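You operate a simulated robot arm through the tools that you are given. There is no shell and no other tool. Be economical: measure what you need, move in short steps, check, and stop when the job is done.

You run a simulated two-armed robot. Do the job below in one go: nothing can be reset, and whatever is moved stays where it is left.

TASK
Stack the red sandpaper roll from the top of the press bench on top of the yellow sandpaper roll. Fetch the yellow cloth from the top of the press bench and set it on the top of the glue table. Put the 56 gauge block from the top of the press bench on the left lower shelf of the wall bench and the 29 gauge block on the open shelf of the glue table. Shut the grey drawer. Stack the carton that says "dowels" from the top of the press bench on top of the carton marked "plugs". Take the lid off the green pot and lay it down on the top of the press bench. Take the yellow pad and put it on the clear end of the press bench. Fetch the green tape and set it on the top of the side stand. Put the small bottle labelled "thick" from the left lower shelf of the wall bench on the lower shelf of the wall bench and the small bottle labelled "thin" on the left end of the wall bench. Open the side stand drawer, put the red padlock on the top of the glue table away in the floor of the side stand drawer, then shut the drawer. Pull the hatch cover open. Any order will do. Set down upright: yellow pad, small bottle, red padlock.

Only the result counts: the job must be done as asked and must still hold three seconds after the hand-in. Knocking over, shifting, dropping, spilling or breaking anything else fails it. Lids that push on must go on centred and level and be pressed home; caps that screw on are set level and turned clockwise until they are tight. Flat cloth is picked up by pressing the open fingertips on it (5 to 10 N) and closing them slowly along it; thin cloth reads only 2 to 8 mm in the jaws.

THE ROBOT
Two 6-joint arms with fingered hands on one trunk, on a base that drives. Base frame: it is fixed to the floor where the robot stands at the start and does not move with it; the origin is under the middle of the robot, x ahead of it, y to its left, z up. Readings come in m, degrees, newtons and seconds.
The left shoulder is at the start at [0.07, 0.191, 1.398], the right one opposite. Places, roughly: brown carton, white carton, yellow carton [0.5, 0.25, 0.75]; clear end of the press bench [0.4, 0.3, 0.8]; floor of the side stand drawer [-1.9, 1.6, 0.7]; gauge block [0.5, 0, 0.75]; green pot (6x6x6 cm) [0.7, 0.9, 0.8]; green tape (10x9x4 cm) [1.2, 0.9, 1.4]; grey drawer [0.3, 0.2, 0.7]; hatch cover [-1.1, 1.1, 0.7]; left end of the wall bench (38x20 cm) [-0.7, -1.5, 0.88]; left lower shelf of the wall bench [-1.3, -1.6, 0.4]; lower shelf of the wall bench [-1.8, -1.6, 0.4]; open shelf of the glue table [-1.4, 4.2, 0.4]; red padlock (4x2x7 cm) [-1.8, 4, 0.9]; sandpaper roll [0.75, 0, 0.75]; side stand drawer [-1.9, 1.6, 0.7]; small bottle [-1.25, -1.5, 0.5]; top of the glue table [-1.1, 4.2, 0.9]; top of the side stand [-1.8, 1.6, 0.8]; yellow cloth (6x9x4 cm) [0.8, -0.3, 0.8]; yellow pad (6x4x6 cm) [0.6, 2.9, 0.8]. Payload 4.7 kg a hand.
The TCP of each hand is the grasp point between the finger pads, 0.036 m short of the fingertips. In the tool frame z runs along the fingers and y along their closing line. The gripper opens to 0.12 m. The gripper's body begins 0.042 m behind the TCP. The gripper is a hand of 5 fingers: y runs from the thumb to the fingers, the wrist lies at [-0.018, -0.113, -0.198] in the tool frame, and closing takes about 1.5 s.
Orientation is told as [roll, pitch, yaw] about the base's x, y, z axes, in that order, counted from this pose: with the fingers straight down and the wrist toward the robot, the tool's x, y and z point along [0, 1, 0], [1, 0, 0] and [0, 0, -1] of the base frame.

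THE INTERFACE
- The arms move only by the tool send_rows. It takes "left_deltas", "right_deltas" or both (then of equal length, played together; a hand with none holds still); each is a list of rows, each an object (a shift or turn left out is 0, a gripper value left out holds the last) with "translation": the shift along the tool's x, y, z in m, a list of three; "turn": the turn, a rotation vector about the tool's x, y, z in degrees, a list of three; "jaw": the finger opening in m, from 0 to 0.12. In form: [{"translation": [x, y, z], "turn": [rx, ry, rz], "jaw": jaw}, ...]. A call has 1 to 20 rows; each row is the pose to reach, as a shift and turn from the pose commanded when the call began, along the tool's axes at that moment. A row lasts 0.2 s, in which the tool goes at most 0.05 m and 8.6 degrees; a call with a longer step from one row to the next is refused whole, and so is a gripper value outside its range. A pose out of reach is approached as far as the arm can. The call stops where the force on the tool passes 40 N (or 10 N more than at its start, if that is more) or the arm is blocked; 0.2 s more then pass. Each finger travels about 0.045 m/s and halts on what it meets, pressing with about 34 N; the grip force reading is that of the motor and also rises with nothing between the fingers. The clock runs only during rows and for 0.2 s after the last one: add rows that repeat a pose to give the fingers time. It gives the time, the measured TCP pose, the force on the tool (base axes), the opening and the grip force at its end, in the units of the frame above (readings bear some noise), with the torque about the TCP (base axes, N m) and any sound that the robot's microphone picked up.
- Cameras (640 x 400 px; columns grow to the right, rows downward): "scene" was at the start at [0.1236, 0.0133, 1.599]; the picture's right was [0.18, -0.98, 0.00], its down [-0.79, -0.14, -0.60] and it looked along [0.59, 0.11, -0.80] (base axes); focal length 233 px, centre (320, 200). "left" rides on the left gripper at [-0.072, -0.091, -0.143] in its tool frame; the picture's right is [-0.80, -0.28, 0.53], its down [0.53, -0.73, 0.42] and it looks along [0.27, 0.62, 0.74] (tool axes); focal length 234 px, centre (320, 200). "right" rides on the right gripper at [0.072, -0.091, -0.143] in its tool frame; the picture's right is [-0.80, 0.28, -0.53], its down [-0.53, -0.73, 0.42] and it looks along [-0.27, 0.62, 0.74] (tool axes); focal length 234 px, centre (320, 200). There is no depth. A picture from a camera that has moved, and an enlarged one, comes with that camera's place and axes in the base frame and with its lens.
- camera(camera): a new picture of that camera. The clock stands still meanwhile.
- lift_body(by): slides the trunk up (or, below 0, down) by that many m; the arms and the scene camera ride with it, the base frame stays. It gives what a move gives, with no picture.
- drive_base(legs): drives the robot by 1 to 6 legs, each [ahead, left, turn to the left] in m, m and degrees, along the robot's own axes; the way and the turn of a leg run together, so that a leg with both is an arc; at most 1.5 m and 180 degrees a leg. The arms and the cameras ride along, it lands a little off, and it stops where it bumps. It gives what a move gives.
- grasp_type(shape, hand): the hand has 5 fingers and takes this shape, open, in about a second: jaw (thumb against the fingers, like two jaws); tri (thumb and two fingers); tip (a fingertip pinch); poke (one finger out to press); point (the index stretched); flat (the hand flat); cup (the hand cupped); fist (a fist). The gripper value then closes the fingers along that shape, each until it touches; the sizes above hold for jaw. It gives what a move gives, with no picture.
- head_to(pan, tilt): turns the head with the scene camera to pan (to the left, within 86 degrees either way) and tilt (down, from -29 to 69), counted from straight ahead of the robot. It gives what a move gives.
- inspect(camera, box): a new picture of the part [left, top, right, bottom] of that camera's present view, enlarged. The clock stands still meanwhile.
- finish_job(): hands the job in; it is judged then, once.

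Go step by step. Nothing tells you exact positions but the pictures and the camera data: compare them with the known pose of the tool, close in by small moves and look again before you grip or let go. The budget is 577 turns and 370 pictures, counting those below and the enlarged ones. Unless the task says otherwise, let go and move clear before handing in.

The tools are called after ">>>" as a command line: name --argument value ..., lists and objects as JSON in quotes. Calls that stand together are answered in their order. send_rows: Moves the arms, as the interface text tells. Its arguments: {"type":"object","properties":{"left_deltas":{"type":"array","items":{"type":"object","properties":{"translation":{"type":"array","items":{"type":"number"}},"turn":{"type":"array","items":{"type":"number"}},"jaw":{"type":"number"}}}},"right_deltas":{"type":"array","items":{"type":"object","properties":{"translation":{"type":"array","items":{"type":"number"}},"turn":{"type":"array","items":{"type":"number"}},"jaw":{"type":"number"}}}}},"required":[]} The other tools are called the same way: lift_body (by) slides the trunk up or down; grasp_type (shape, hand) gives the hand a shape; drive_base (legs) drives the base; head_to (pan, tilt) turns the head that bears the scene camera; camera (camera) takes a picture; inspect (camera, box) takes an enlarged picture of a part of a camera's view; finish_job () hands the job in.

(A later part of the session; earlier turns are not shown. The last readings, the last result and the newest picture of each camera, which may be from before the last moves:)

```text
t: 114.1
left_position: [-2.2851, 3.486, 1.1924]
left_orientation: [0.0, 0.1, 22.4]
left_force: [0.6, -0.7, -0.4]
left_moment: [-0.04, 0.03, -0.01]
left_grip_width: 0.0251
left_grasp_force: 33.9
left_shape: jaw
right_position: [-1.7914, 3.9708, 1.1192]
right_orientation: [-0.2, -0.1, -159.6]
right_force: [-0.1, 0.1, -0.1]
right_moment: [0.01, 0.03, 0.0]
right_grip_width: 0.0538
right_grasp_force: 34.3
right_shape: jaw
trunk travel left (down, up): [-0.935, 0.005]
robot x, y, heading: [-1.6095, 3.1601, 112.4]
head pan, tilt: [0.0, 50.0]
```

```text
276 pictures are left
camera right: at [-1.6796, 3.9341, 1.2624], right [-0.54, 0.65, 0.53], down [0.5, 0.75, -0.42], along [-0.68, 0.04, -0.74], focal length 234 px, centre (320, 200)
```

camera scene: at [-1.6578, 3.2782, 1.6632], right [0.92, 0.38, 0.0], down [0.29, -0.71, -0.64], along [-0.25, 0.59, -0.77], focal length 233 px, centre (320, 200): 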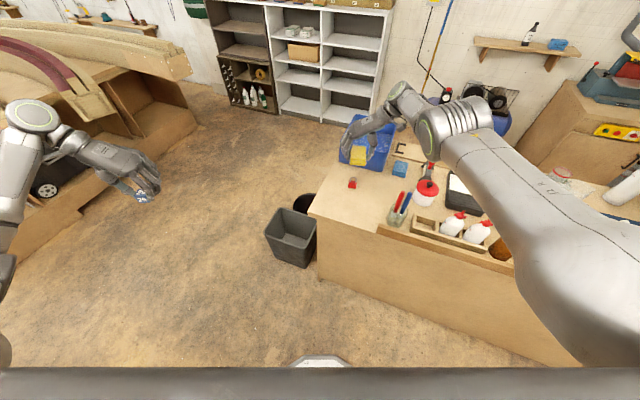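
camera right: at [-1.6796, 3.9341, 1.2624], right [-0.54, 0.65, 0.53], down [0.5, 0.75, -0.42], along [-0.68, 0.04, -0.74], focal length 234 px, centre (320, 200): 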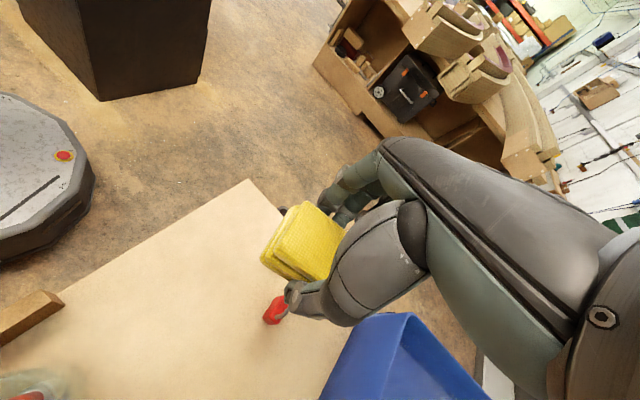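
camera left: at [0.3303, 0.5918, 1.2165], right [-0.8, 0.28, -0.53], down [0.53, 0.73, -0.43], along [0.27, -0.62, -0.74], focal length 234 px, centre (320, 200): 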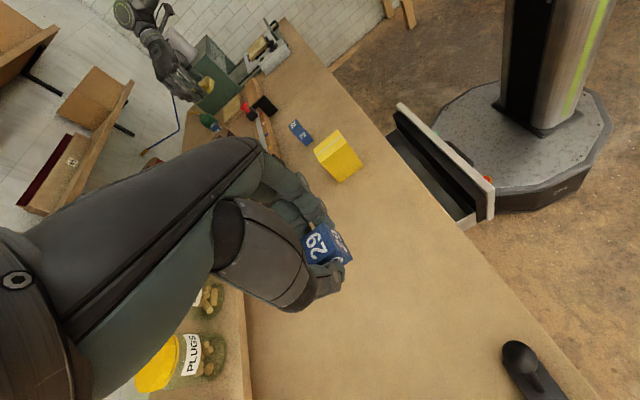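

Hand over the clear corner. I move to ≈[-1.80,3.905] and descend.

>>> send_rows --right_deltas '[{"translation": [0.01, 0.005, 0.03]}, {"translation": [0.025, 0.012, 0.06]}, {"translation": [0.045, 0.022, 0.09]}, {"translation": [0.059, 0.031, 0.12]}, {"translation": [0.059, 0.031, 0.15]}, {"translation": [0.059, 0.031, 0.18]}, {"translation": [0.059, 0.031, 0.18]}]'

>>> camera --camera "right"

>>> inspect --camera "scene" --box '[260, 120, 440, 280]'

```text
t: 115.7
left_position: [-2.285, 3.4858, 1.1927]
left_orientation: [0.0, 0.0, 22.4]
left_force: [0.0, 0.5, -0.9]
left_moment: [-0.01, 0.01, 0.02]
left_grip_width: 0.025
left_grasp_force: 34.0
left_shape: jaw
right_position: [-1.7995, 3.9007, 0.9424]
right_orientation: [-0.2, -0.1, -159.6]
right_force: [-0.5, 0.2, -1.1]
right_moment: [0.0, -0.01, -0.02]
right_grip_width: 0.0537
right_grasp_force: 33.6
right_shape: jaw
right hand out of reach, approached as far as the arm can: row 2, 3, 4, 5
trunk travel left (down, up): [-0.935, 0.005]
robot x, y, heading: [-1.6104, 3.159, 112.5]
head pan, tilt: [0.0, 50.0]
```

```text
275 pictures are left
camera right: at [-1.688, 3.8641, 1.0844], right [-0.54, 0.65, 0.53], down [0.5, 0.76, -0.42], along [-0.68, 0.04, -0.74], focal length 234 px, centre (320, 200)
```

right: 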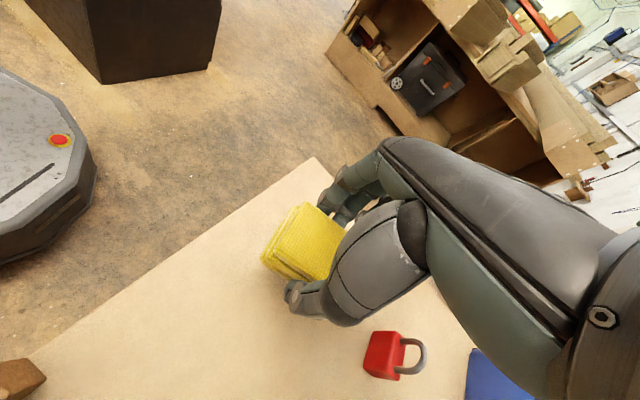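

```text
2.50 times, centred on (350, 200) of scene
camera zoom: at [-1.6577, 3.2776, 1.6633], right [0.92, 0.38, 0.0], down [0.29, -0.71, -0.64], along [-0.25, 0.59, -0.77], focal length 582 px, centre (245, 200)
```

zoom: 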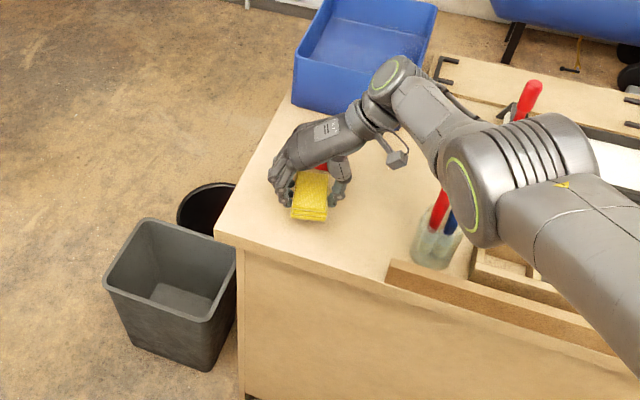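

>>> send_rows --right_deltas '[{"translation": [0, 0, 0.008]}, {"translation": [0, 0, 0.016]}, {"translation": [0, 0, 0.024]}, {"translation": [0, 0, 0.03]}, {"translation": [0, 0, 0.03]}]'

>>> inspect --camera "right" --box '[200, 130, 480, 380]'

```text
t: 116.9
left_position: [-2.2848, 3.486, 1.1929]
left_orientation: [0.0, 0.0, 22.5]
left_force: [0.7, 0.0, -0.5]
left_moment: [0.03, -0.02, 0.01]
left_grip_width: 0.0248
left_grasp_force: 33.8
left_shape: jaw
right_position: [-1.7851, 3.8916, 0.9167]
right_orientation: [-0.2, 0.0, -159.7]
right_force: [0.0, 0.2, 0.4]
right_moment: [0.03, 0.01, -0.01]
right_grip_width: 0.0538
right_grasp_force: 33.9
right_shape: jaw
right hand out of reach, approached as far as the arm can: row 1, 2, 3, 4, 5
trunk travel left (down, up): [-0.935, 0.005]
robot x, y, heading: [-1.606, 3.1587, 112.5]
head pan, tilt: [0.0, 50.0]
```

```text
1.60 times, centred on (340, 255) of right
camera zoom: at [-1.6752, 3.8565, 1.06], right [-0.54, 0.66, 0.53], down [0.5, 0.75, -0.42], along [-0.68, 0.04, -0.74], focal length 375 px, centre (288, 112)
```

zoom: 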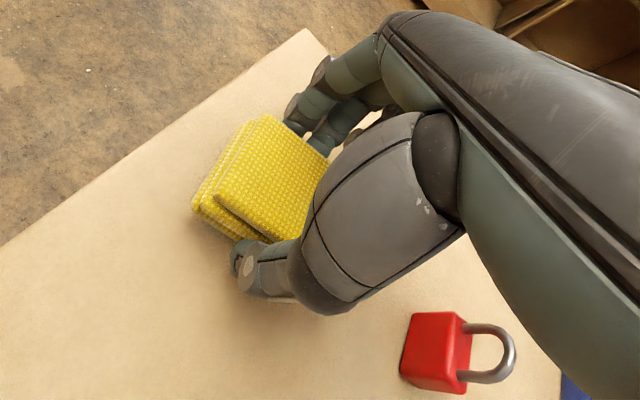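

At the reach limit; I lower the trunk in small amounts until the cloth rests.

>>> lift_body --by -0.015

```text
t: 117.5
left_position: [-2.2841, 3.486, 1.1777]
left_orientation: [0.0, 0.0, 22.4]
left_force: [0.2, -0.4, -1.1]
left_moment: [0.0, -0.03, -0.01]
left_grip_width: 0.0251
left_grasp_force: 34.0
left_shape: jaw
right_position: [-1.7872, 3.8927, 0.9034]
right_orientation: [-0.1, -0.1, -159.6]
right_force: [0.6, -0.3, -0.4]
right_moment: [-0.03, -0.03, 0.0]
right_grip_width: 0.0538
right_grasp_force: 33.7
right_shape: jaw
trunk travel left (down, up): [-0.92, 0.02]
robot x, y, heading: [-1.6121, 3.1615, 112.6]
head pan, tilt: [0.0, 50.0]
```

>>> lift_body --by -0.015

>>> inspect --camera "right" --box '[200, 130, 480, 380]'

```text
t: 118.3
left_position: [-2.2834, 3.4857, 1.1641]
left_orientation: [0.1, 0.0, 22.4]
left_force: [-1.1, -0.1, -1.7]
left_moment: [-0.05, -0.01, -0.02]
left_grip_width: 0.0251
left_grasp_force: 34.1
left_shape: jaw
right_position: [-1.7892, 3.8959, 0.8962]
right_orientation: [-0.8, -0.4, -159.6]
right_force: [3.6, -6.1, 23.5]
right_moment: [-0.18, -0.47, 0.06]
right_grip_width: 0.0554
right_grasp_force: 34.3
right_shape: jaw
trunk travel left (down, up): [-0.906, 0.034]
robot x, y, heading: [-1.6063, 3.1647, 112.4]
head pan, tilt: [0.0, 50.0]
stopped: the force on the tool passed its limit (the readings are from after the stop); the commanded pose is now the measured one
```

```text
1.60 times, centred on (340, 255) of right
camera zoom: at [-1.6767, 3.8591, 1.0383], right [-0.54, 0.65, 0.54], down [0.5, 0.76, -0.42], along [-0.68, 0.04, -0.73], focal length 375 px, centre (288, 112)
```

zoom: 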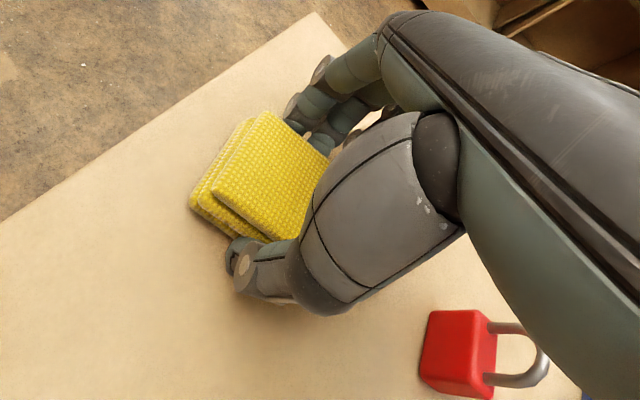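

Contact. Release the cloth and rise.

>>> send_rows --right_deltas '[{"translation": [0, 0, -0.003], "jaw": 0.065}, {"translation": [0, 0, -0.003], "jaw": 0.08}, {"translation": [0, 0, -0.003], "jaw": 0.1}, {"translation": [0, 0, -0.003], "jaw": 0.1}, {"translation": [0, 0, -0.003], "jaw": 0.1}]'

>>> send_rows --right_deltas '[{"translation": [0, 0, -0.03]}, {"translation": [0, 0, -0.07]}, {"translation": [0, 0, -0.12]}, {"translation": [0, 0, -0.16]}, {"translation": [0, 0, -0.16]}]'

>>> camera --camera "right"

>>> camera --camera "scene"

```text
t: 119.5
left_position: [-2.2861, 3.4846, 1.163]
left_orientation: [0.0, 0.0, 22.3]
left_force: [0.0, 0.0, -0.3]
left_moment: [0.02, 0.0, 0.01]
left_grip_width: 0.0249
left_grasp_force: 34.4
left_shape: jaw
right_position: [-1.7874, 3.8952, 0.8954]
right_orientation: [-0.7, -0.2, -159.7]
right_force: [1.8, 0.9, 5.6]
right_moment: [-0.08, 0.22, -0.05]
right_grip_width: 0.097
right_grasp_force: 0.1
right_shape: jaw
trunk travel left (down, up): [-0.906, 0.034]
robot x, y, heading: [-1.6131, 3.1592, 112.7]
head pan, tilt: [0.0, 50.0]
```

```text
t: 120.7
left_position: [-2.284, 3.4853, 1.1632]
left_orientation: [0.0, 0.0, 22.4]
left_force: [0.1, -0.2, -0.4]
left_moment: [0.0, -0.01, -0.01]
left_grip_width: 0.025
left_grasp_force: 34.7
left_shape: jaw
right_position: [-1.7865, 3.8947, 1.0585]
right_orientation: [-0.6, -0.2, -159.6]
right_force: [-0.1, -1.0, -0.4]
right_moment: [-0.01, -0.01, -0.01]
right_grip_width: 0.0998
right_grasp_force: 0.0
right_shape: jaw
trunk travel left (down, up): [-0.906, 0.034]
robot x, y, heading: [-1.6121, 3.1603, 112.5]
head pan, tilt: [0.0, 50.0]
```

```text
271 pictures are left
camera right: at [-1.674, 3.8567, 1.2001], right [-0.54, 0.65, 0.53], down [0.5, 0.76, -0.42], along [-0.68, 0.04, -0.73], focal length 234 px, centre (320, 200)
```

right: 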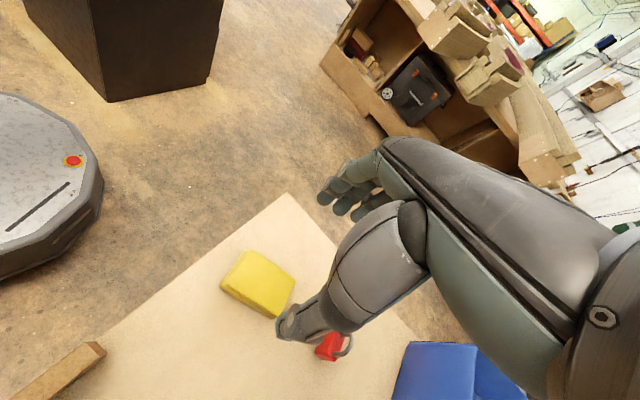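

```text
270 pictures are left
camera scene: at [-1.6574, 3.2776, 1.6338], right [0.92, 0.38, 0.0], down [0.29, -0.71, -0.64], along [-0.25, 0.59, -0.77], focal length 233 px, centre (320, 200)
```

scene: 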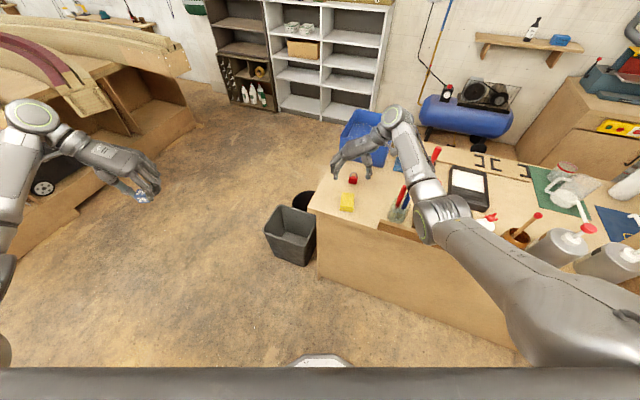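

>>> camera --camera "left"

>>> inspect --camera "right" --box '[200, 230, 400, 380]'

```text
269 pictures are left
camera left: at [-2.3412, 3.3841, 1.307], right [0.05, -0.85, -0.53], down [-0.88, 0.21, -0.42], along [0.47, 0.48, -0.74], focal length 234 px, centre (320, 200)
```

left: 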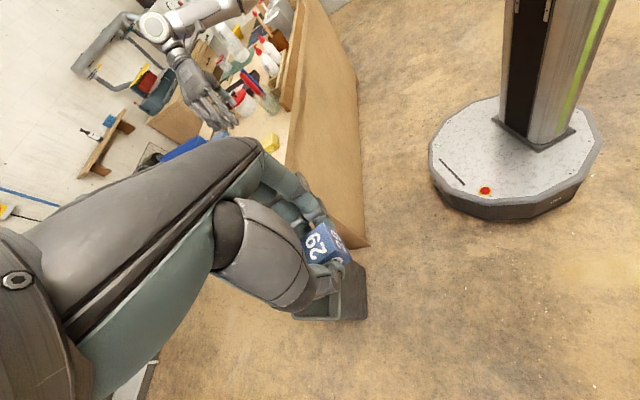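

```text
2.67 times, centred on (300, 305) of right
camera zoom: at [-1.674, 3.8567, 1.2001], right [-0.54, 0.65, 0.53], down [0.5, 0.76, -0.42], along [-0.68, 0.04, -0.73], focal length 624 px, centre (373, -80)
```

zoom: 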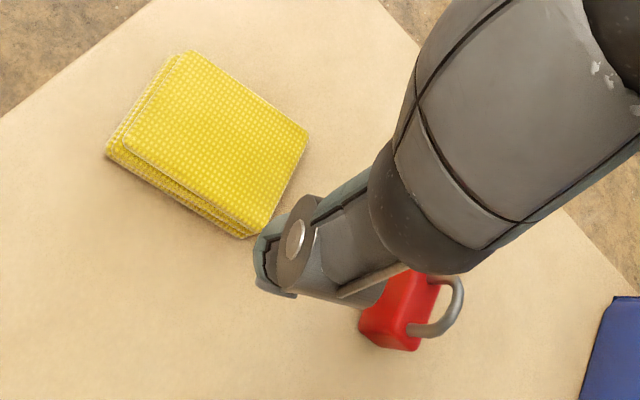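

Cloth is down. Padlock at ≈[-1.805,4.037], wide side along x. I drive 0.14 m ahead, then turn the right hand 20° to grip its 4 cm width.

>>> drive_base --legs '[[0.14, 0, 0]]'

>>> send_rows --right_deltas '[{"turn": [0, 0, 7]}, {"turn": [0, 0, 14]}, {"turn": [0, 0, 20.4]}, {"turn": [0, 0, 20.4]}]'

>>> camera --camera "right"

>>> inspect --camera "scene" --box '[260, 120, 440, 280]'

```text
t: 122.0
left_position: [-2.336, 3.612, 1.1643]
left_orientation: [0.2, 0.0, 22.3]
left_force: [0.2, -0.4, -1.7]
left_moment: [0.03, -0.03, 0.0]
left_grip_width: 0.0249
left_grasp_force: 33.7
left_shape: jaw
right_position: [-1.8346, 4.0191, 1.0588]
right_orientation: [-0.8, -0.2, -159.8]
right_force: [0.3, -0.4, 0.0]
right_moment: [0.03, -0.02, 0.03]
right_grip_width: 0.0995
right_grasp_force: 0.0
right_shape: jaw
trunk travel left (down, up): [-0.906, 0.034]
robot x, y, heading: [-1.6637, 3.2861, 112.1]
head pan, tilt: [0.0, 50.0]
```

```text
t: 123.0
left_position: [-2.3356, 3.615, 1.1633]
left_orientation: [0.1, 0.0, 22.3]
left_force: [0.2, -1.1, 0.2]
left_moment: [0.02, -0.02, 0.01]
left_grip_width: 0.0251
left_grasp_force: 34.0
left_shape: jaw
right_position: [-1.8367, 4.0202, 1.0578]
right_orientation: [-0.4, -0.4, 179.7]
right_force: [0.0, -0.3, 0.3]
right_moment: [0.0, 0.03, 0.01]
right_grip_width: 0.0996
right_grasp_force: 0.1
right_shape: jaw
trunk travel left (down, up): [-0.906, 0.034]
robot x, y, heading: [-1.6562, 3.2848, 112.3]
head pan, tilt: [0.0, 50.0]
```

```text
267 pictures are left
camera right: at [-1.7445, 3.947, 1.1997], right [-0.27, 0.8, 0.54], down [0.73, 0.53, -0.43], along [-0.63, 0.28, -0.73], focal length 234 px, centre (320, 200)
```

right: 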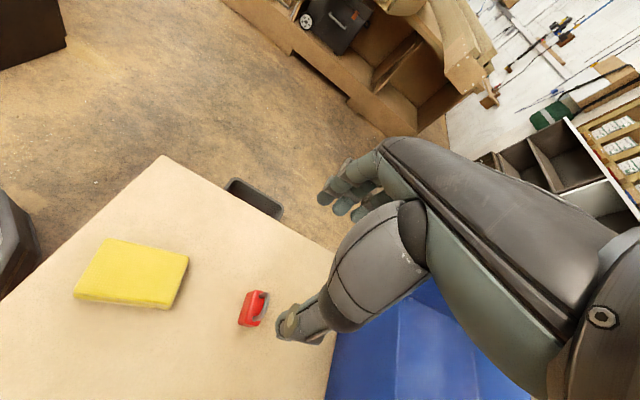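

```text
2.50 times, centred on (350, 200) of scene
camera zoom: at [-1.7091, 3.4043, 1.6339], right [0.93, 0.38, 0.0], down [0.29, -0.71, -0.64], along [-0.24, 0.59, -0.77], focal length 582 px, centre (245, 200)
```

zoom: 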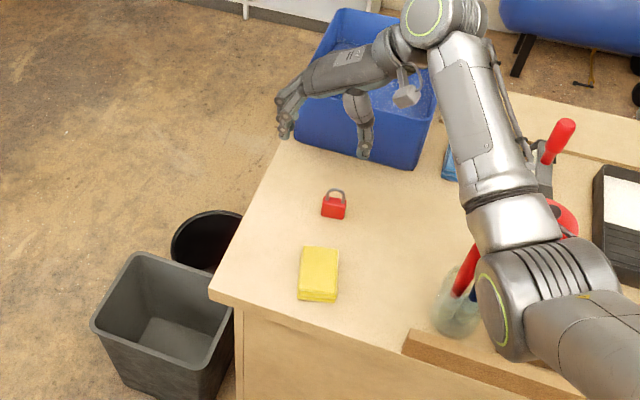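

>>> send_rows --right_deltas '[{"translation": [-0.011, -0.034, 0.0]}, {"translation": [-0.011, -0.034, 0.04]}, {"translation": [-0.011, -0.034, 0.08]}, {"translation": [-0.011, -0.034, 0.11]}, {"translation": [-0.011, -0.034, 0.13]}, {"translation": [-0.011, -0.034, 0.13]}]'

>>> camera --camera "right"

>>> inspect --camera "scene" --box '[280, 120, 400, 230]'

```text
t: 124.4
left_position: [-2.3357, 3.6152, 1.1632]
left_orientation: [0.0, 0.0, 22.3]
left_force: [-0.9, -0.8, -1.3]
left_moment: [0.02, -0.01, 0.03]
left_grip_width: 0.025
left_grasp_force: 33.6
left_shape: jaw
right_position: [-1.8032, 4.0336, 0.927]
right_orientation: [-0.6, -0.5, 179.8]
right_force: [-0.1, -0.1, 0.3]
right_moment: [0.05, 0.0, -0.02]
right_grip_width: 0.0999
right_grasp_force: 0.1
right_shape: jaw
trunk travel left (down, up): [-0.906, 0.034]
robot x, y, heading: [-1.6611, 3.2875, 112.2]
head pan, tilt: [0.0, 50.0]
```

```text
265 pictures are left
camera right: at [-1.7113, 3.9603, 1.0693], right [-0.27, 0.8, 0.53], down [0.73, 0.53, -0.42], along [-0.62, 0.28, -0.73], focal length 234 px, centre (320, 200)
```

right: 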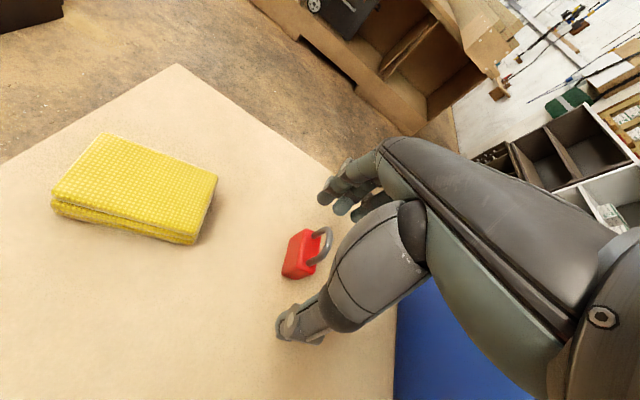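

```text
3.64 times, centred on (340, 175) of scene
camera zoom: at [-1.7097, 3.4044, 1.6338], right [0.93, 0.38, 0.0], down [0.29, -0.71, -0.64], along [-0.24, 0.59, -0.77], focal length 847 px, centre (247, 291)
```

zoom: 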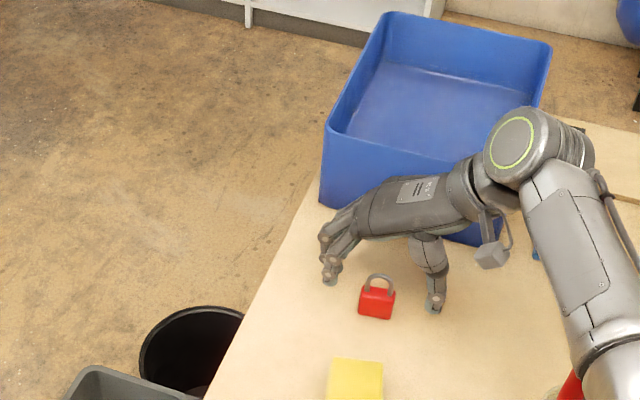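

>>> send_rows --right_deltas '[{"translation": [0.0, 0, 0.015]}, {"translation": [0.0, 0, 0.032]}, {"translation": [0.0, 0, 0.032]}]'

>>> send_rows --right_deltas '[{"jaw": 0.085}, {"jaw": 0.07}, {"jaw": 0.055}, {"jaw": 0.045}, {"jaw": 0.035}, {"jaw": 0.03}, {"jaw": 0.03}, {"jaw": 0.03}]'

>>> camera --camera "right"

>>> inspect --camera "scene" --box '[280, 120, 400, 230]'

```text
t: 125.2
left_position: [-2.3353, 3.6141, 1.1629]
left_orientation: [0.1, 0.0, 22.3]
left_force: [0.4, 0.0, -1.0]
left_moment: [-0.01, 0.0, -0.02]
left_grip_width: 0.0251
left_grasp_force: 33.9
left_shape: jaw
right_position: [-1.8032, 4.0334, 0.8972]
right_orientation: [-0.6, -0.5, 179.8]
right_force: [-0.7, -1.2, 4.8]
right_moment: [0.04, 0.23, -0.01]
right_grip_width: 0.0996
right_grasp_force: 0.2
right_shape: jaw
trunk travel left (down, up): [-0.906, 0.034]
robot x, y, heading: [-1.6646, 3.2849, 112.3]
head pan, tilt: [0.0, 50.0]
```

```text
t: 127.0
left_position: [-2.3349, 3.612, 1.1647]
left_orientation: [0.1, 0.0, 22.2]
left_force: [0.1, -0.1, -0.3]
left_moment: [0.01, -0.02, 0.01]
left_grip_width: 0.0249
left_grasp_force: 34.3
left_shape: jaw
right_position: [-1.8052, 4.0329, 0.8981]
right_orientation: [-0.7, -0.6, 179.7]
right_force: [-5.4, 3.2, 23.4]
right_moment: [-0.13, 0.51, -0.13]
right_grip_width: 0.0256
right_grasp_force: 34.0
right_shape: jaw
trunk travel left (down, up): [-0.906, 0.034]
robot x, y, heading: [-1.6605, 3.2881, 112.4]
head pan, tilt: [0.0, 50.0]
```

```text
263 pictures are left
camera right: at [-1.7119, 3.959, 1.0399], right [-0.27, 0.8, 0.54], down [0.73, 0.54, -0.42], along [-0.63, 0.28, -0.73], focal length 234 px, centre (320, 200)
```

right: 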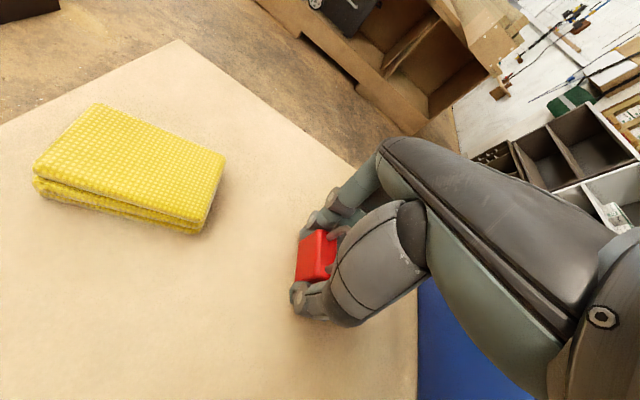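

```text
3.64 times, centred on (340, 175) of scene
camera zoom: at [-1.709, 3.4016, 1.6343], right [0.93, 0.38, 0.0], down [0.29, -0.71, -0.64], along [-0.24, 0.6, -0.77], focal length 847 px, centre (247, 291)
```

zoom: 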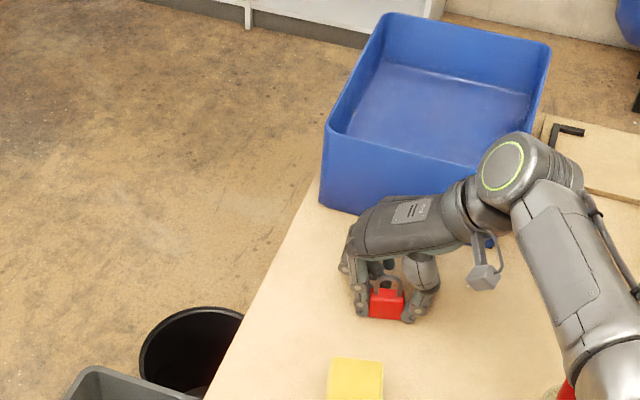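

Padlock gripped. Lift and check.

>>> send_rows --right_deltas '[{"translation": [0, 0, -0.01]}, {"translation": [0, 0, -0.04]}, {"translation": [0, 0, -0.08]}, {"translation": [0, 0, -0.12]}, {"translation": [0, 0, -0.16]}, {"translation": [0, 0, -0.2]}, {"translation": [0, 0, -0.2]}]'

>>> camera --camera "right"

>>> inspect --camera "scene" --box '[280, 100, 400, 210]'

```text
t: 128.6
left_position: [-2.3372, 3.6149, 1.1632]
left_orientation: [-0.1, 0.1, 22.3]
left_force: [0.6, -0.1, -0.9]
left_moment: [0.01, -0.01, -0.02]
left_grip_width: 0.025
left_grasp_force: 34.3
left_shape: jaw
right_position: [-1.8023, 4.0319, 1.0965]
right_orientation: [-0.5, -0.4, 179.7]
right_force: [0.1, 1.3, -0.5]
right_moment: [-0.04, 0.02, -0.01]
right_grip_width: 0.0249
right_grasp_force: 33.7
right_shape: jaw
trunk travel left (down, up): [-0.906, 0.034]
robot x, y, heading: [-1.6593, 3.2897, 112.0]
head pan, tilt: [0.0, 50.0]
```

```text
261 pictures are left
camera right: at [-1.71, 3.9583, 1.2381], right [-0.27, 0.8, 0.53], down [0.73, 0.53, -0.43], along [-0.62, 0.28, -0.73], focal length 234 px, centre (320, 200)
```

right: 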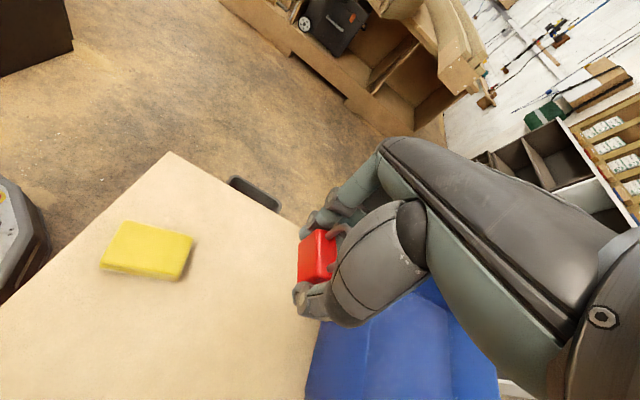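

```text
3.64 times, centred on (340, 155) of scene
camera zoom: at [-1.7091, 3.4053, 1.6338], right [0.93, 0.38, 0.0], down [0.29, -0.71, -0.64], along [-0.24, 0.59, -0.77], focal length 847 px, centre (247, 364)
```

zoom: 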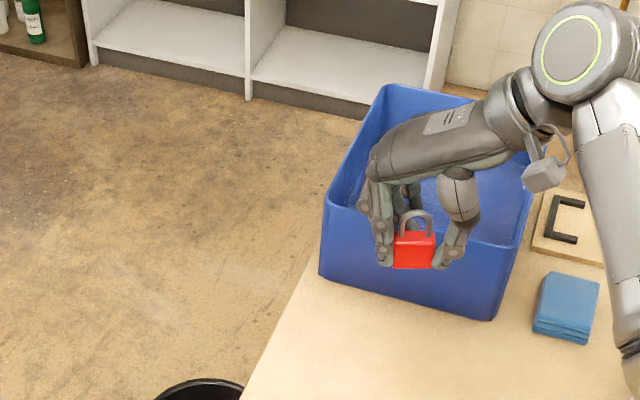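

Padlock held. Now I need the open shelf; I go around the left end of the table past the bins.

>>> lift_body --by 0.03

>>> drive_base --legs '[[0.55, 0.96, 0]]'

>>> head_to --pan -60 --tilt 40

>>> camera --camera "scene"

>>> head_to --pan 0 --tilt 40

>>> camera --camera "scene"

```text
t: 129.4
left_position: [-2.3365, 3.6143, 1.1934]
left_orientation: [0.0, 0.1, 22.3]
left_force: [-0.1, 0.3, -1.3]
left_moment: [-0.02, 0.02, 0.0]
left_grip_width: 0.0249
left_grasp_force: 33.5
left_shape: jaw
right_position: [-1.8027, 4.0315, 1.1264]
right_orientation: [-0.5, -0.4, 179.8]
right_force: [1.0, -0.1, -1.0]
right_moment: [-0.01, 0.0, -0.01]
right_grip_width: 0.0251
right_grasp_force: 33.8
right_shape: jaw
trunk travel left (down, up): [-0.936, 0.004]
robot x, y, heading: [-1.6641, 3.286, 112.4]
head pan, tilt: [0.0, 50.0]
```

```text
t: 135.1
left_position: [-3.4383, 3.737, 1.1945]
left_orientation: [0.0, 0.0, 23.3]
left_force: [0.4, 0.4, -0.3]
left_moment: [-0.02, 0.04, 0.01]
left_grip_width: 0.025
left_grasp_force: 33.9
left_shape: jaw
right_position: [-2.9119, 4.1624, 1.1268]
right_orientation: [-0.4, -0.4, -179.2]
right_force: [0.6, -0.6, -1.0]
right_moment: [0.0, 0.03, -0.02]
right_grip_width: 0.0251
right_grasp_force: 33.8
right_shape: jaw
trunk travel left (down, up): [-0.936, 0.004]
robot x, y, heading: [-2.7555, 3.422, 113.2]
head pan, tilt: [0.0, 50.0]
```

```text
t: 136.3
left_position: [-3.4382, 3.7373, 1.1932]
left_orientation: [0.0, 0.0, 23.3]
left_force: [-1.4, 0.2, -0.8]
left_moment: [0.0, 0.0, 0.01]
left_grip_width: 0.0246
left_grasp_force: 34.1
left_shape: jaw
right_position: [-2.9125, 4.1627, 1.1259]
right_orientation: [-0.4, -0.4, -179.2]
right_force: [-0.5, 0.8, -1.2]
right_moment: [-0.01, 0.0, 0.02]
right_grip_width: 0.0249
right_grasp_force: 34.0
right_shape: jaw
trunk travel left (down, up): [-0.936, 0.004]
robot x, y, heading: [-2.7593, 3.4228, 113.5]
head pan, tilt: [-60.0, 40.0]
```

```text
259 pictures are left
camera scene: at [-2.7277, 3.5354, 1.678], right [0.8, -0.6, 0.0], down [-0.38, -0.52, -0.77], along [0.46, 0.61, -0.64], focal length 233 px, centre (320, 200)
```

scene: 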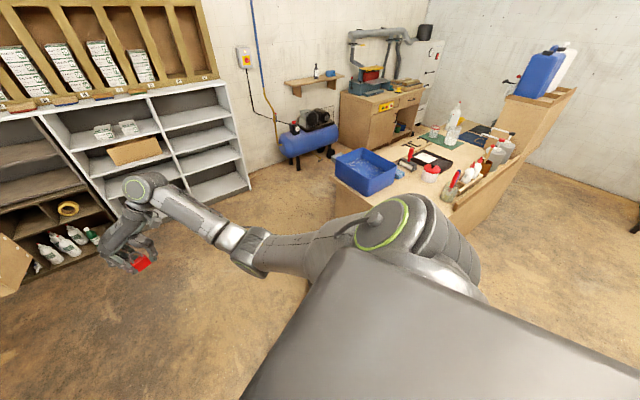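

```text
t: 137.7
left_position: [-3.4377, 3.737, 1.1929]
left_orientation: [-0.1, 0.0, 23.4]
left_force: [0.4, -0.7, 0.1]
left_moment: [0.01, -0.02, 0.02]
left_grip_width: 0.0249
left_grasp_force: 35.0
left_shape: jaw
right_position: [-2.9119, 4.1627, 1.126]
right_orientation: [-0.5, -0.3, -179.2]
right_force: [-0.5, -0.3, -0.3]
right_moment: [0.0, -0.02, 0.0]
right_grip_width: 0.0249
right_grasp_force: 33.9
right_shape: jaw
trunk travel left (down, up): [-0.936, 0.004]
robot x, y, heading: [-2.7598, 3.4195, 113.3]
head pan, tilt: [0.0, 40.0]
```

```text
258 pictures are left
camera scene: at [-2.812, 3.5453, 1.678], right [0.92, 0.39, 0.0], down [0.25, -0.59, -0.77], along [-0.3, 0.7, -0.64], focal length 233 px, centre (320, 200)
```

scene: 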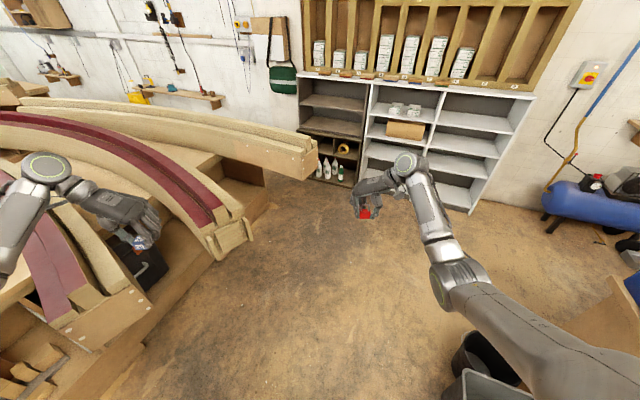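

>>> drive_base --legs '[[0.7, -0.3, 0], [0, 0, -60], [0.1, 0.35, -30]]'

>>> head_to --pan 0 --tilt 40

>>> camera --camera "scene"

>>> camera --camera "left"

```text
t: 146.3
left_position: [-2.6148, 5.1974, 1.1939]
left_orientation: [0.0, 0.1, -65.1]
left_force: [-0.3, -0.3, -0.3]
left_moment: [0.01, 0.02, -0.05]
left_grip_width: 0.0247
left_grasp_force: 34.0
left_shape: jaw
right_position: [-2.1738, 4.6846, 1.1272]
right_orientation: [-0.5, -0.5, 92.5]
right_force: [0.0, -0.6, -1.3]
right_moment: [0.03, 0.03, -0.01]
right_grip_width: 0.025
right_grasp_force: 34.0
right_shape: jaw
trunk travel left (down, up): [-0.936, 0.004]
robot x, y, heading: [-2.9108, 4.5121, 24.8]
head pan, tilt: [0.0, 40.0]
```

```text
t: 146.9
left_position: [-2.6144, 5.1991, 1.1949]
left_orientation: [0.0, 0.0, -65.1]
left_force: [-0.7, 0.6, -0.7]
left_moment: [0.0, 0.0, 0.01]
left_grip_width: 0.0249
left_grasp_force: 34.4
left_shape: jaw
right_position: [-2.1742, 4.6843, 1.1265]
right_orientation: [-0.6, -0.5, 92.4]
right_force: [0.1, -0.5, -0.7]
right_moment: [0.05, -0.02, 0.03]
right_grip_width: 0.0252
right_grasp_force: 34.4
right_shape: jaw
trunk travel left (down, up): [-0.936, 0.004]
robot x, y, heading: [-2.911, 4.513, 25.0]
head pan, tilt: [0.0, 40.0]
```

```text
257 pictures are left
camera scene: at [-2.7874, 4.5666, 1.6781], right [0.42, -0.91, 0.0], down [-0.58, -0.27, -0.77], along [0.69, 0.32, -0.64], focal length 233 px, centre (320, 200)
```

scene: 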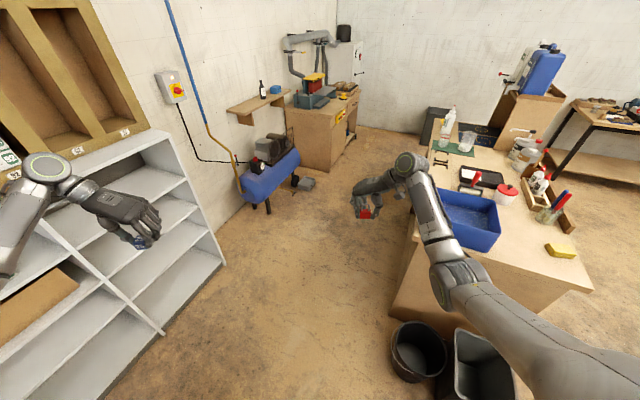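

```text
256 pictures are left
camera left: at [-2.7193, 5.2511, 1.3375], right [-0.85, -0.09, -0.53], down [0.17, 0.89, -0.42], along [0.5, -0.45, -0.74], focal length 234 px, centre (320, 200)
```

left: 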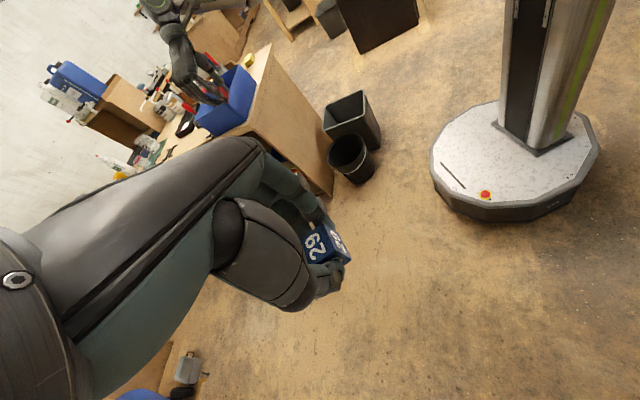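

The end panel is solid; the shelf opens on the rear side. I swing the right hand out to the side first, then drive into the aisle behind the table.

>>> send_rows --right_deltas '[{"translation": [0.005, -0.045, 0]}, {"translation": [0.01, -0.09, 0]}, {"translation": [0.015, -0.135, 0]}, {"translation": [0.02, -0.18, 0]}, {"translation": [0.025, -0.225, 0]}, {"translation": [0.03, -0.27, 0]}, {"translation": [0.035, -0.315, 0]}, {"translation": [0.04, -0.36, 0]}, {"translation": [0.04, -0.4, 0]}, {"translation": [0.04, -0.4, 0]}]'

>>> drive_base --legs '[[0.35, 0.45, -25], [0.75, 0, 0]]'

>>> camera --camera "scene"

>>> head_to --pan -60 --tilt 45

>>> camera --camera "scene"

```text
t: 149.1
left_position: [-2.6144, 5.1999, 1.1916]
left_orientation: [0.0, 0.0, -65.0]
left_force: [0.3, -0.7, -0.6]
left_moment: [-0.03, 0.0, 0.01]
left_grip_width: 0.0248
left_grasp_force: 34.2
left_shape: jaw
right_position: [-2.198, 4.2854, 1.1237]
right_orientation: [-0.5, -0.4, 92.6]
right_force: [0.8, 0.2, -0.6]
right_moment: [-0.04, 0.01, 0.02]
right_grip_width: 0.025
right_grasp_force: 34.0
right_shape: jaw
trunk travel left (down, up): [-0.936, 0.004]
robot x, y, heading: [-2.9137, 4.5113, 24.8]
head pan, tilt: [0.0, 40.0]
```

```text
t: 156.0
left_position: [-1.3509, 5.5154, 1.1939]
left_orientation: [0.1, 0.0, -90.2]
left_force: [-0.4, 0.0, -1.2]
left_moment: [-0.01, -0.01, 0.01]
left_grip_width: 0.0249
left_grasp_force: 34.4
left_shape: jaw
right_position: [-1.3623, 4.5107, 1.1252]
right_orientation: [-0.6, -0.4, 67.3]
right_force: [0.6, 0.0, -0.4]
right_moment: [-0.01, 0.01, 0.0]
right_grip_width: 0.0249
right_grasp_force: 33.9
right_shape: jaw
trunk travel left (down, up): [-0.936, 0.004]
robot x, y, heading: [-1.9116, 5.0169, -0.5]
head pan, tilt: [0.0, 40.0]
```

```text
255 pictures are left
camera scene: at [-1.7764, 5.0169, 1.6781], right [0.0, -1.0, 0.0], down [-0.64, 0.0, -0.77], along [0.77, 0.0, -0.64], focal length 233 px, centre (320, 200)
```

scene: 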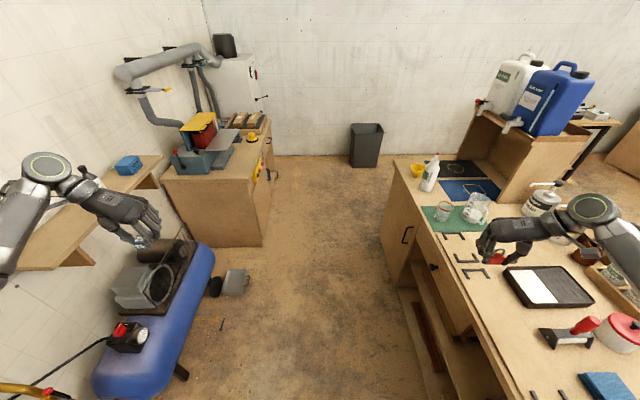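

```text
t: 157.3
left_position: [-1.3502, 5.5158, 1.1923]
left_orientation: [-0.1, 0.0, -90.3]
left_force: [-0.2, -0.3, -0.8]
left_moment: [-0.02, 0.03, -0.03]
left_grip_width: 0.0251
left_grasp_force: 34.0
left_shape: jaw
right_position: [-1.362, 4.5093, 1.1243]
right_orientation: [-0.4, -0.4, 67.3]
right_force: [-0.5, -0.1, -1.1]
right_moment: [0.0, 0.04, -0.01]
right_grip_width: 0.0251
right_grasp_force: 34.2
right_shape: jaw
trunk travel left (down, up): [-0.936, 0.004]
robot x, y, heading: [-1.9139, 5.0162, -0.0]
head pan, tilt: [-60.0, 45.0]
```

```text
254 pictures are left
camera scene: at [-1.8196, 4.9467, 1.6708], right [-0.87, -0.5, 0.0], down [-0.35, 0.61, -0.71], along [0.35, -0.61, -0.71], focal length 233 px, centre (320, 200)
```

scene: 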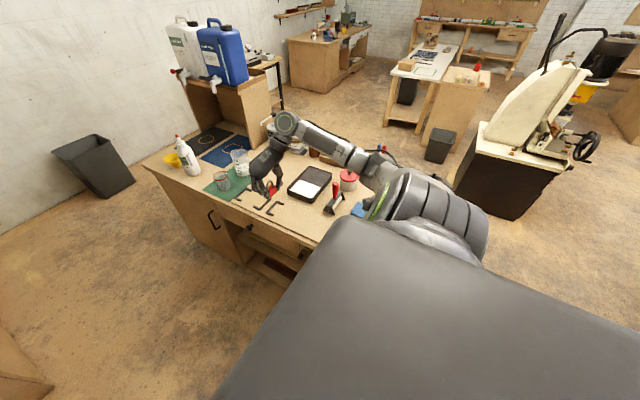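

The open shelf is under the rear edge. I back up slightly, turn to face the table's rear and look under it.

>>> drive_base --legs '[[-0.3, 0.05, 0], [0, 0, -90]]'

>>> head_to --pan 30 --tilt 50

>>> camera --camera "scene"

>>> camera --camera "left"

```text
t: 163.2
left_position: [-1.7024, 4.5211, 1.1926]
left_orientation: [0.0, 0.0, -178.5]
left_force: [0.7, -0.6, -0.1]
left_moment: [-0.01, -0.03, 0.02]
left_grip_width: 0.025
left_grasp_force: 34.0
left_shape: jaw
right_position: [-2.7076, 4.5065, 1.124]
right_orientation: [-0.5, -0.4, -21.1]
right_force: [0.6, -0.4, -0.4]
right_moment: [-0.01, 0.01, 0.02]
right_grip_width: 0.0249
right_grasp_force: 33.6
right_shape: jaw
trunk travel left (down, up): [-0.936, 0.004]
robot x, y, heading: [-2.2166, 5.0716, -88.8]
head pan, tilt: [-60.0, 45.0]
```

```text
t: 164.8
left_position: [-1.7029, 4.5214, 1.1936]
left_orientation: [0.0, -0.1, -178.5]
left_force: [0.4, 0.1, -0.4]
left_moment: [0.02, 0.0, -0.04]
left_grip_width: 0.0249
left_grasp_force: 34.3
left_shape: jaw
right_position: [-2.7081, 4.5044, 1.124]
right_orientation: [-0.5, -0.4, -21.1]
right_force: [0.4, -0.9, -0.8]
right_moment: [0.0, 0.0, 0.06]
right_grip_width: 0.0248
right_grasp_force: 33.8
right_shape: jaw
trunk travel left (down, up): [-0.936, 0.004]
robot x, y, heading: [-2.2162, 5.0677, -88.7]
head pan, tilt: [30.0, 50.0]
```

```text
253 pictures are left
camera scene: at [-2.1743, 4.952, 1.6638], right [-0.85, -0.52, 0.0], down [-0.4, 0.65, -0.64], along [0.33, -0.55, -0.77], focal length 233 px, centre (320, 200)
```

scene: 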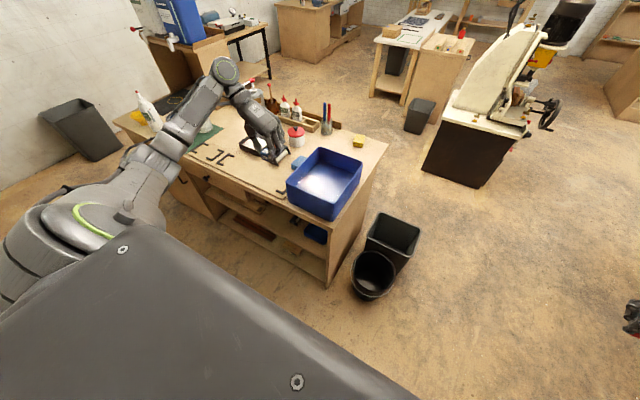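

```text
252 pictures are left
camera left: at [-1.6133, 4.5968, 1.3372], right [0.26, 0.81, -0.52], down [0.75, -0.51, -0.42], along [-0.61, -0.28, -0.74], focal length 234 px, centre (320, 200)
```

left: 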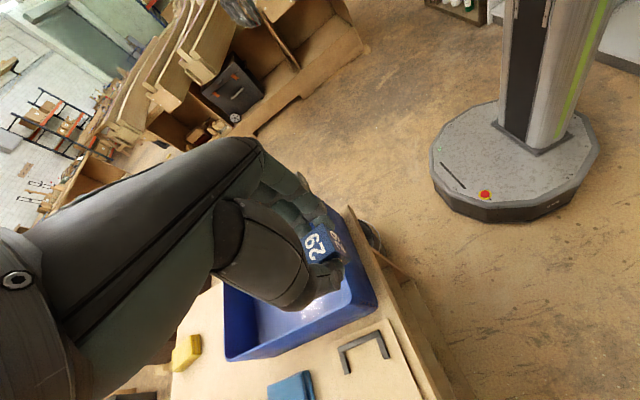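

>>> inspect --camera "scene" --box '[160, 150, 400, 300]'

```text
2.67 times, centred on (280, 225) of scene
camera zoom: at [-2.1743, 4.952, 1.6638], right [-0.85, -0.52, 0.0], down [-0.4, 0.65, -0.64], along [0.33, -0.55, -0.77], focal length 621 px, centre (427, 133)
```

zoom: 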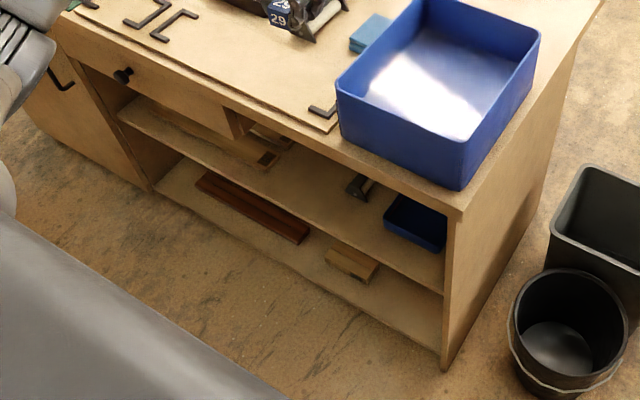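

Free spot on the middle shelf around [-1.47,4.37]. I turn the left wrist toward the body and pull the hand in, then strafe along the aisle.

>>> send_rows --left_deltas '[{"translation": [-0.02, 0.02, 0], "turn": [0, 0, -8.2]}, {"translation": [-0.04, 0.04, 0], "turn": [0, 0, -16.4]}, {"translation": [-0.06, 0.07, 0], "turn": [0, 0, -24.6]}, {"translation": [-0.08, 0.1, 0], "turn": [0, 0, -32.8]}, {"translation": [-0.09, 0.13, 0], "turn": [0, 0, -41]}, {"translation": [-0.1, 0.16, 0], "turn": [0, 0, -49.2]}, {"translation": [-0.1, 0.19, 0], "turn": [0, 0, -57.4]}, {"translation": [-0.1, 0.22, 0], "turn": [0, 0, -65.6]}, {"translation": [-0.1, 0.24, 0], "turn": [0, 0, -73.8]}, {"translation": [-0.1, 0.26, 0], "turn": [0, 0, -82]}, {"translation": [-0.1, 0.26, 0], "turn": [0, 0, -90]}, {"translation": [-0.1, 0.26, 0], "turn": [0, 0, -90]}]'

>>> camera --camera "scene"

```text
t: 167.4
left_position: [-1.9375, 4.5826, 1.1311]
left_orientation: [0.0, -0.1, -88.7]
left_force: [0.0, -0.6, -0.2]
left_moment: [0.0, -0.03, -0.01]
left_grip_width: 0.025
left_grasp_force: 34.3
left_shape: jaw
left hand out of reach, approached as far as the arm can: row 8, 9, 10, 11, 12
right_position: [-2.7095, 4.5051, 1.1231]
right_orientation: [-0.5, -0.4, -21.1]
right_force: [0.0, -0.5, 0.0]
right_moment: [0.0, -0.01, 0.0]
right_grip_width: 0.025
right_grasp_force: 34.4
right_shape: jaw
trunk travel left (down, up): [-0.936, 0.004]
robot x, y, heading: [-2.2158, 5.0699, -88.4]
head pan, tilt: [30.0, 50.0]
```

```text
250 pictures are left
camera scene: at [-2.1756, 4.9518, 1.6639], right [-0.85, -0.52, 0.0], down [-0.4, 0.65, -0.64], along [0.34, -0.55, -0.77], focal length 233 px, centre (320, 200)
```

scene: 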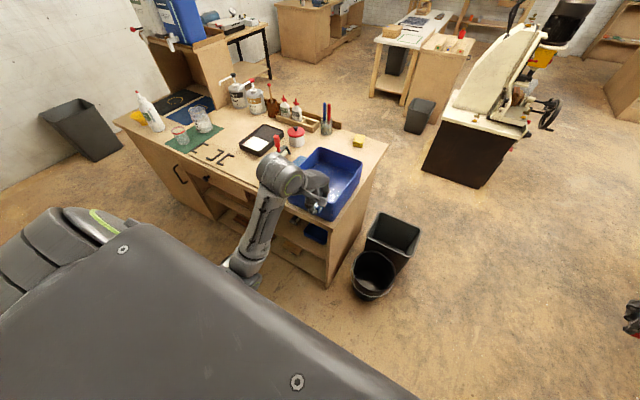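

>>> drive_base --legs '[[-0.06, 0.48, -1.5]]'

>>> lift_body --by -0.2

>>> head_to --pan 10 --tilt 60

>>> camera --camera "scene"

>>> camera --camera "left"

```text
t: 170.3
left_position: [-1.4666, 4.6375, 1.1308]
left_orientation: [0.1, -0.2, -90.8]
left_force: [-0.5, 0.1, -0.1]
left_moment: [-0.01, -0.03, -0.02]
left_grip_width: 0.0248
left_grasp_force: 33.8
left_shape: jaw
right_position: [-2.2399, 4.5873, 1.1236]
right_orientation: [-0.5, -0.5, -23.0]
right_force: [0.2, -0.5, -1.0]
right_moment: [0.02, 0.0, -0.04]
right_grip_width: 0.0248
right_grasp_force: 33.8
right_shape: jaw
trunk travel left (down, up): [-0.936, 0.004]
robot x, y, heading: [-1.7231, 5.1341, -90.6]
head pan, tilt: [30.0, 50.0]
```

```text
t: 172.5
left_position: [-1.4663, 4.6375, 0.9316]
left_orientation: [-0.1, -0.2, -90.7]
left_force: [-0.4, -0.5, -1.0]
left_moment: [0.02, 0.02, -0.02]
left_grip_width: 0.025
left_grasp_force: 34.2
left_shape: jaw
right_position: [-2.2394, 4.5873, 0.9241]
right_orientation: [-0.5, -0.4, -23.2]
right_force: [-0.8, -0.1, -0.8]
right_moment: [-0.02, 0.0, -0.03]
right_grip_width: 0.0251
right_grasp_force: 34.0
right_shape: jaw
trunk travel left (down, up): [-0.736, 0.204]
robot x, y, heading: [-1.7262, 5.1322, -90.3]
head pan, tilt: [30.0, 50.0]
```

```text
t: 173.3
left_position: [-1.4659, 4.6376, 0.9323]
left_orientation: [0.0, -0.2, -90.7]
left_force: [0.0, -0.3, -0.3]
left_moment: [0.01, 0.02, 0.03]
left_grip_width: 0.0248
left_grasp_force: 34.6
left_shape: jaw
right_position: [-2.2382, 4.5878, 0.925]
right_orientation: [-0.5, -0.4, -23.2]
right_force: [0.6, -0.7, -0.4]
right_moment: [0.0, 0.04, 0.01]
right_grip_width: 0.0248
right_grasp_force: 34.5
right_shape: jaw
trunk travel left (down, up): [-0.736, 0.204]
robot x, y, heading: [-1.7267, 5.1349, -90.6]
head pan, tilt: [10.0, 60.0]
```

```text
249 pictures are left
camera scene: at [-1.7169, 5.0163, 1.4513], right [-0.99, -0.16, 0.0], down [-0.14, 0.85, -0.5], along [0.08, -0.49, -0.87], focal length 233 px, centre (320, 200)
```

scene: 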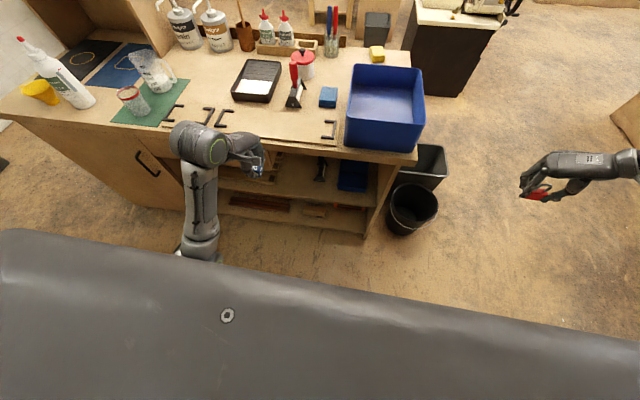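

```text
248 pictures are left
camera left: at [-1.5373, 4.7302, 1.0748], right [-0.8, 0.29, -0.53], down [0.54, 0.72, -0.43], along [0.26, -0.63, -0.74], focal length 234 px, centre (320, 200)
```

left: 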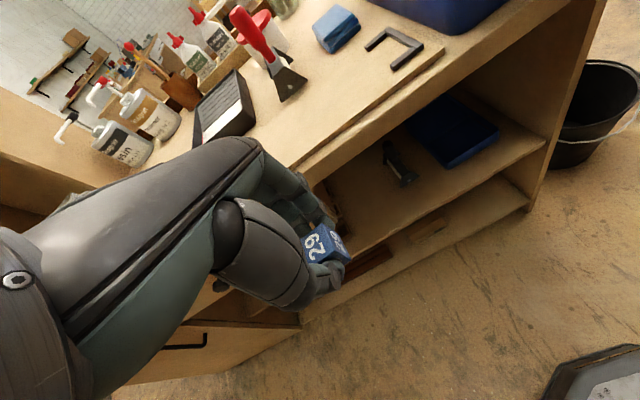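

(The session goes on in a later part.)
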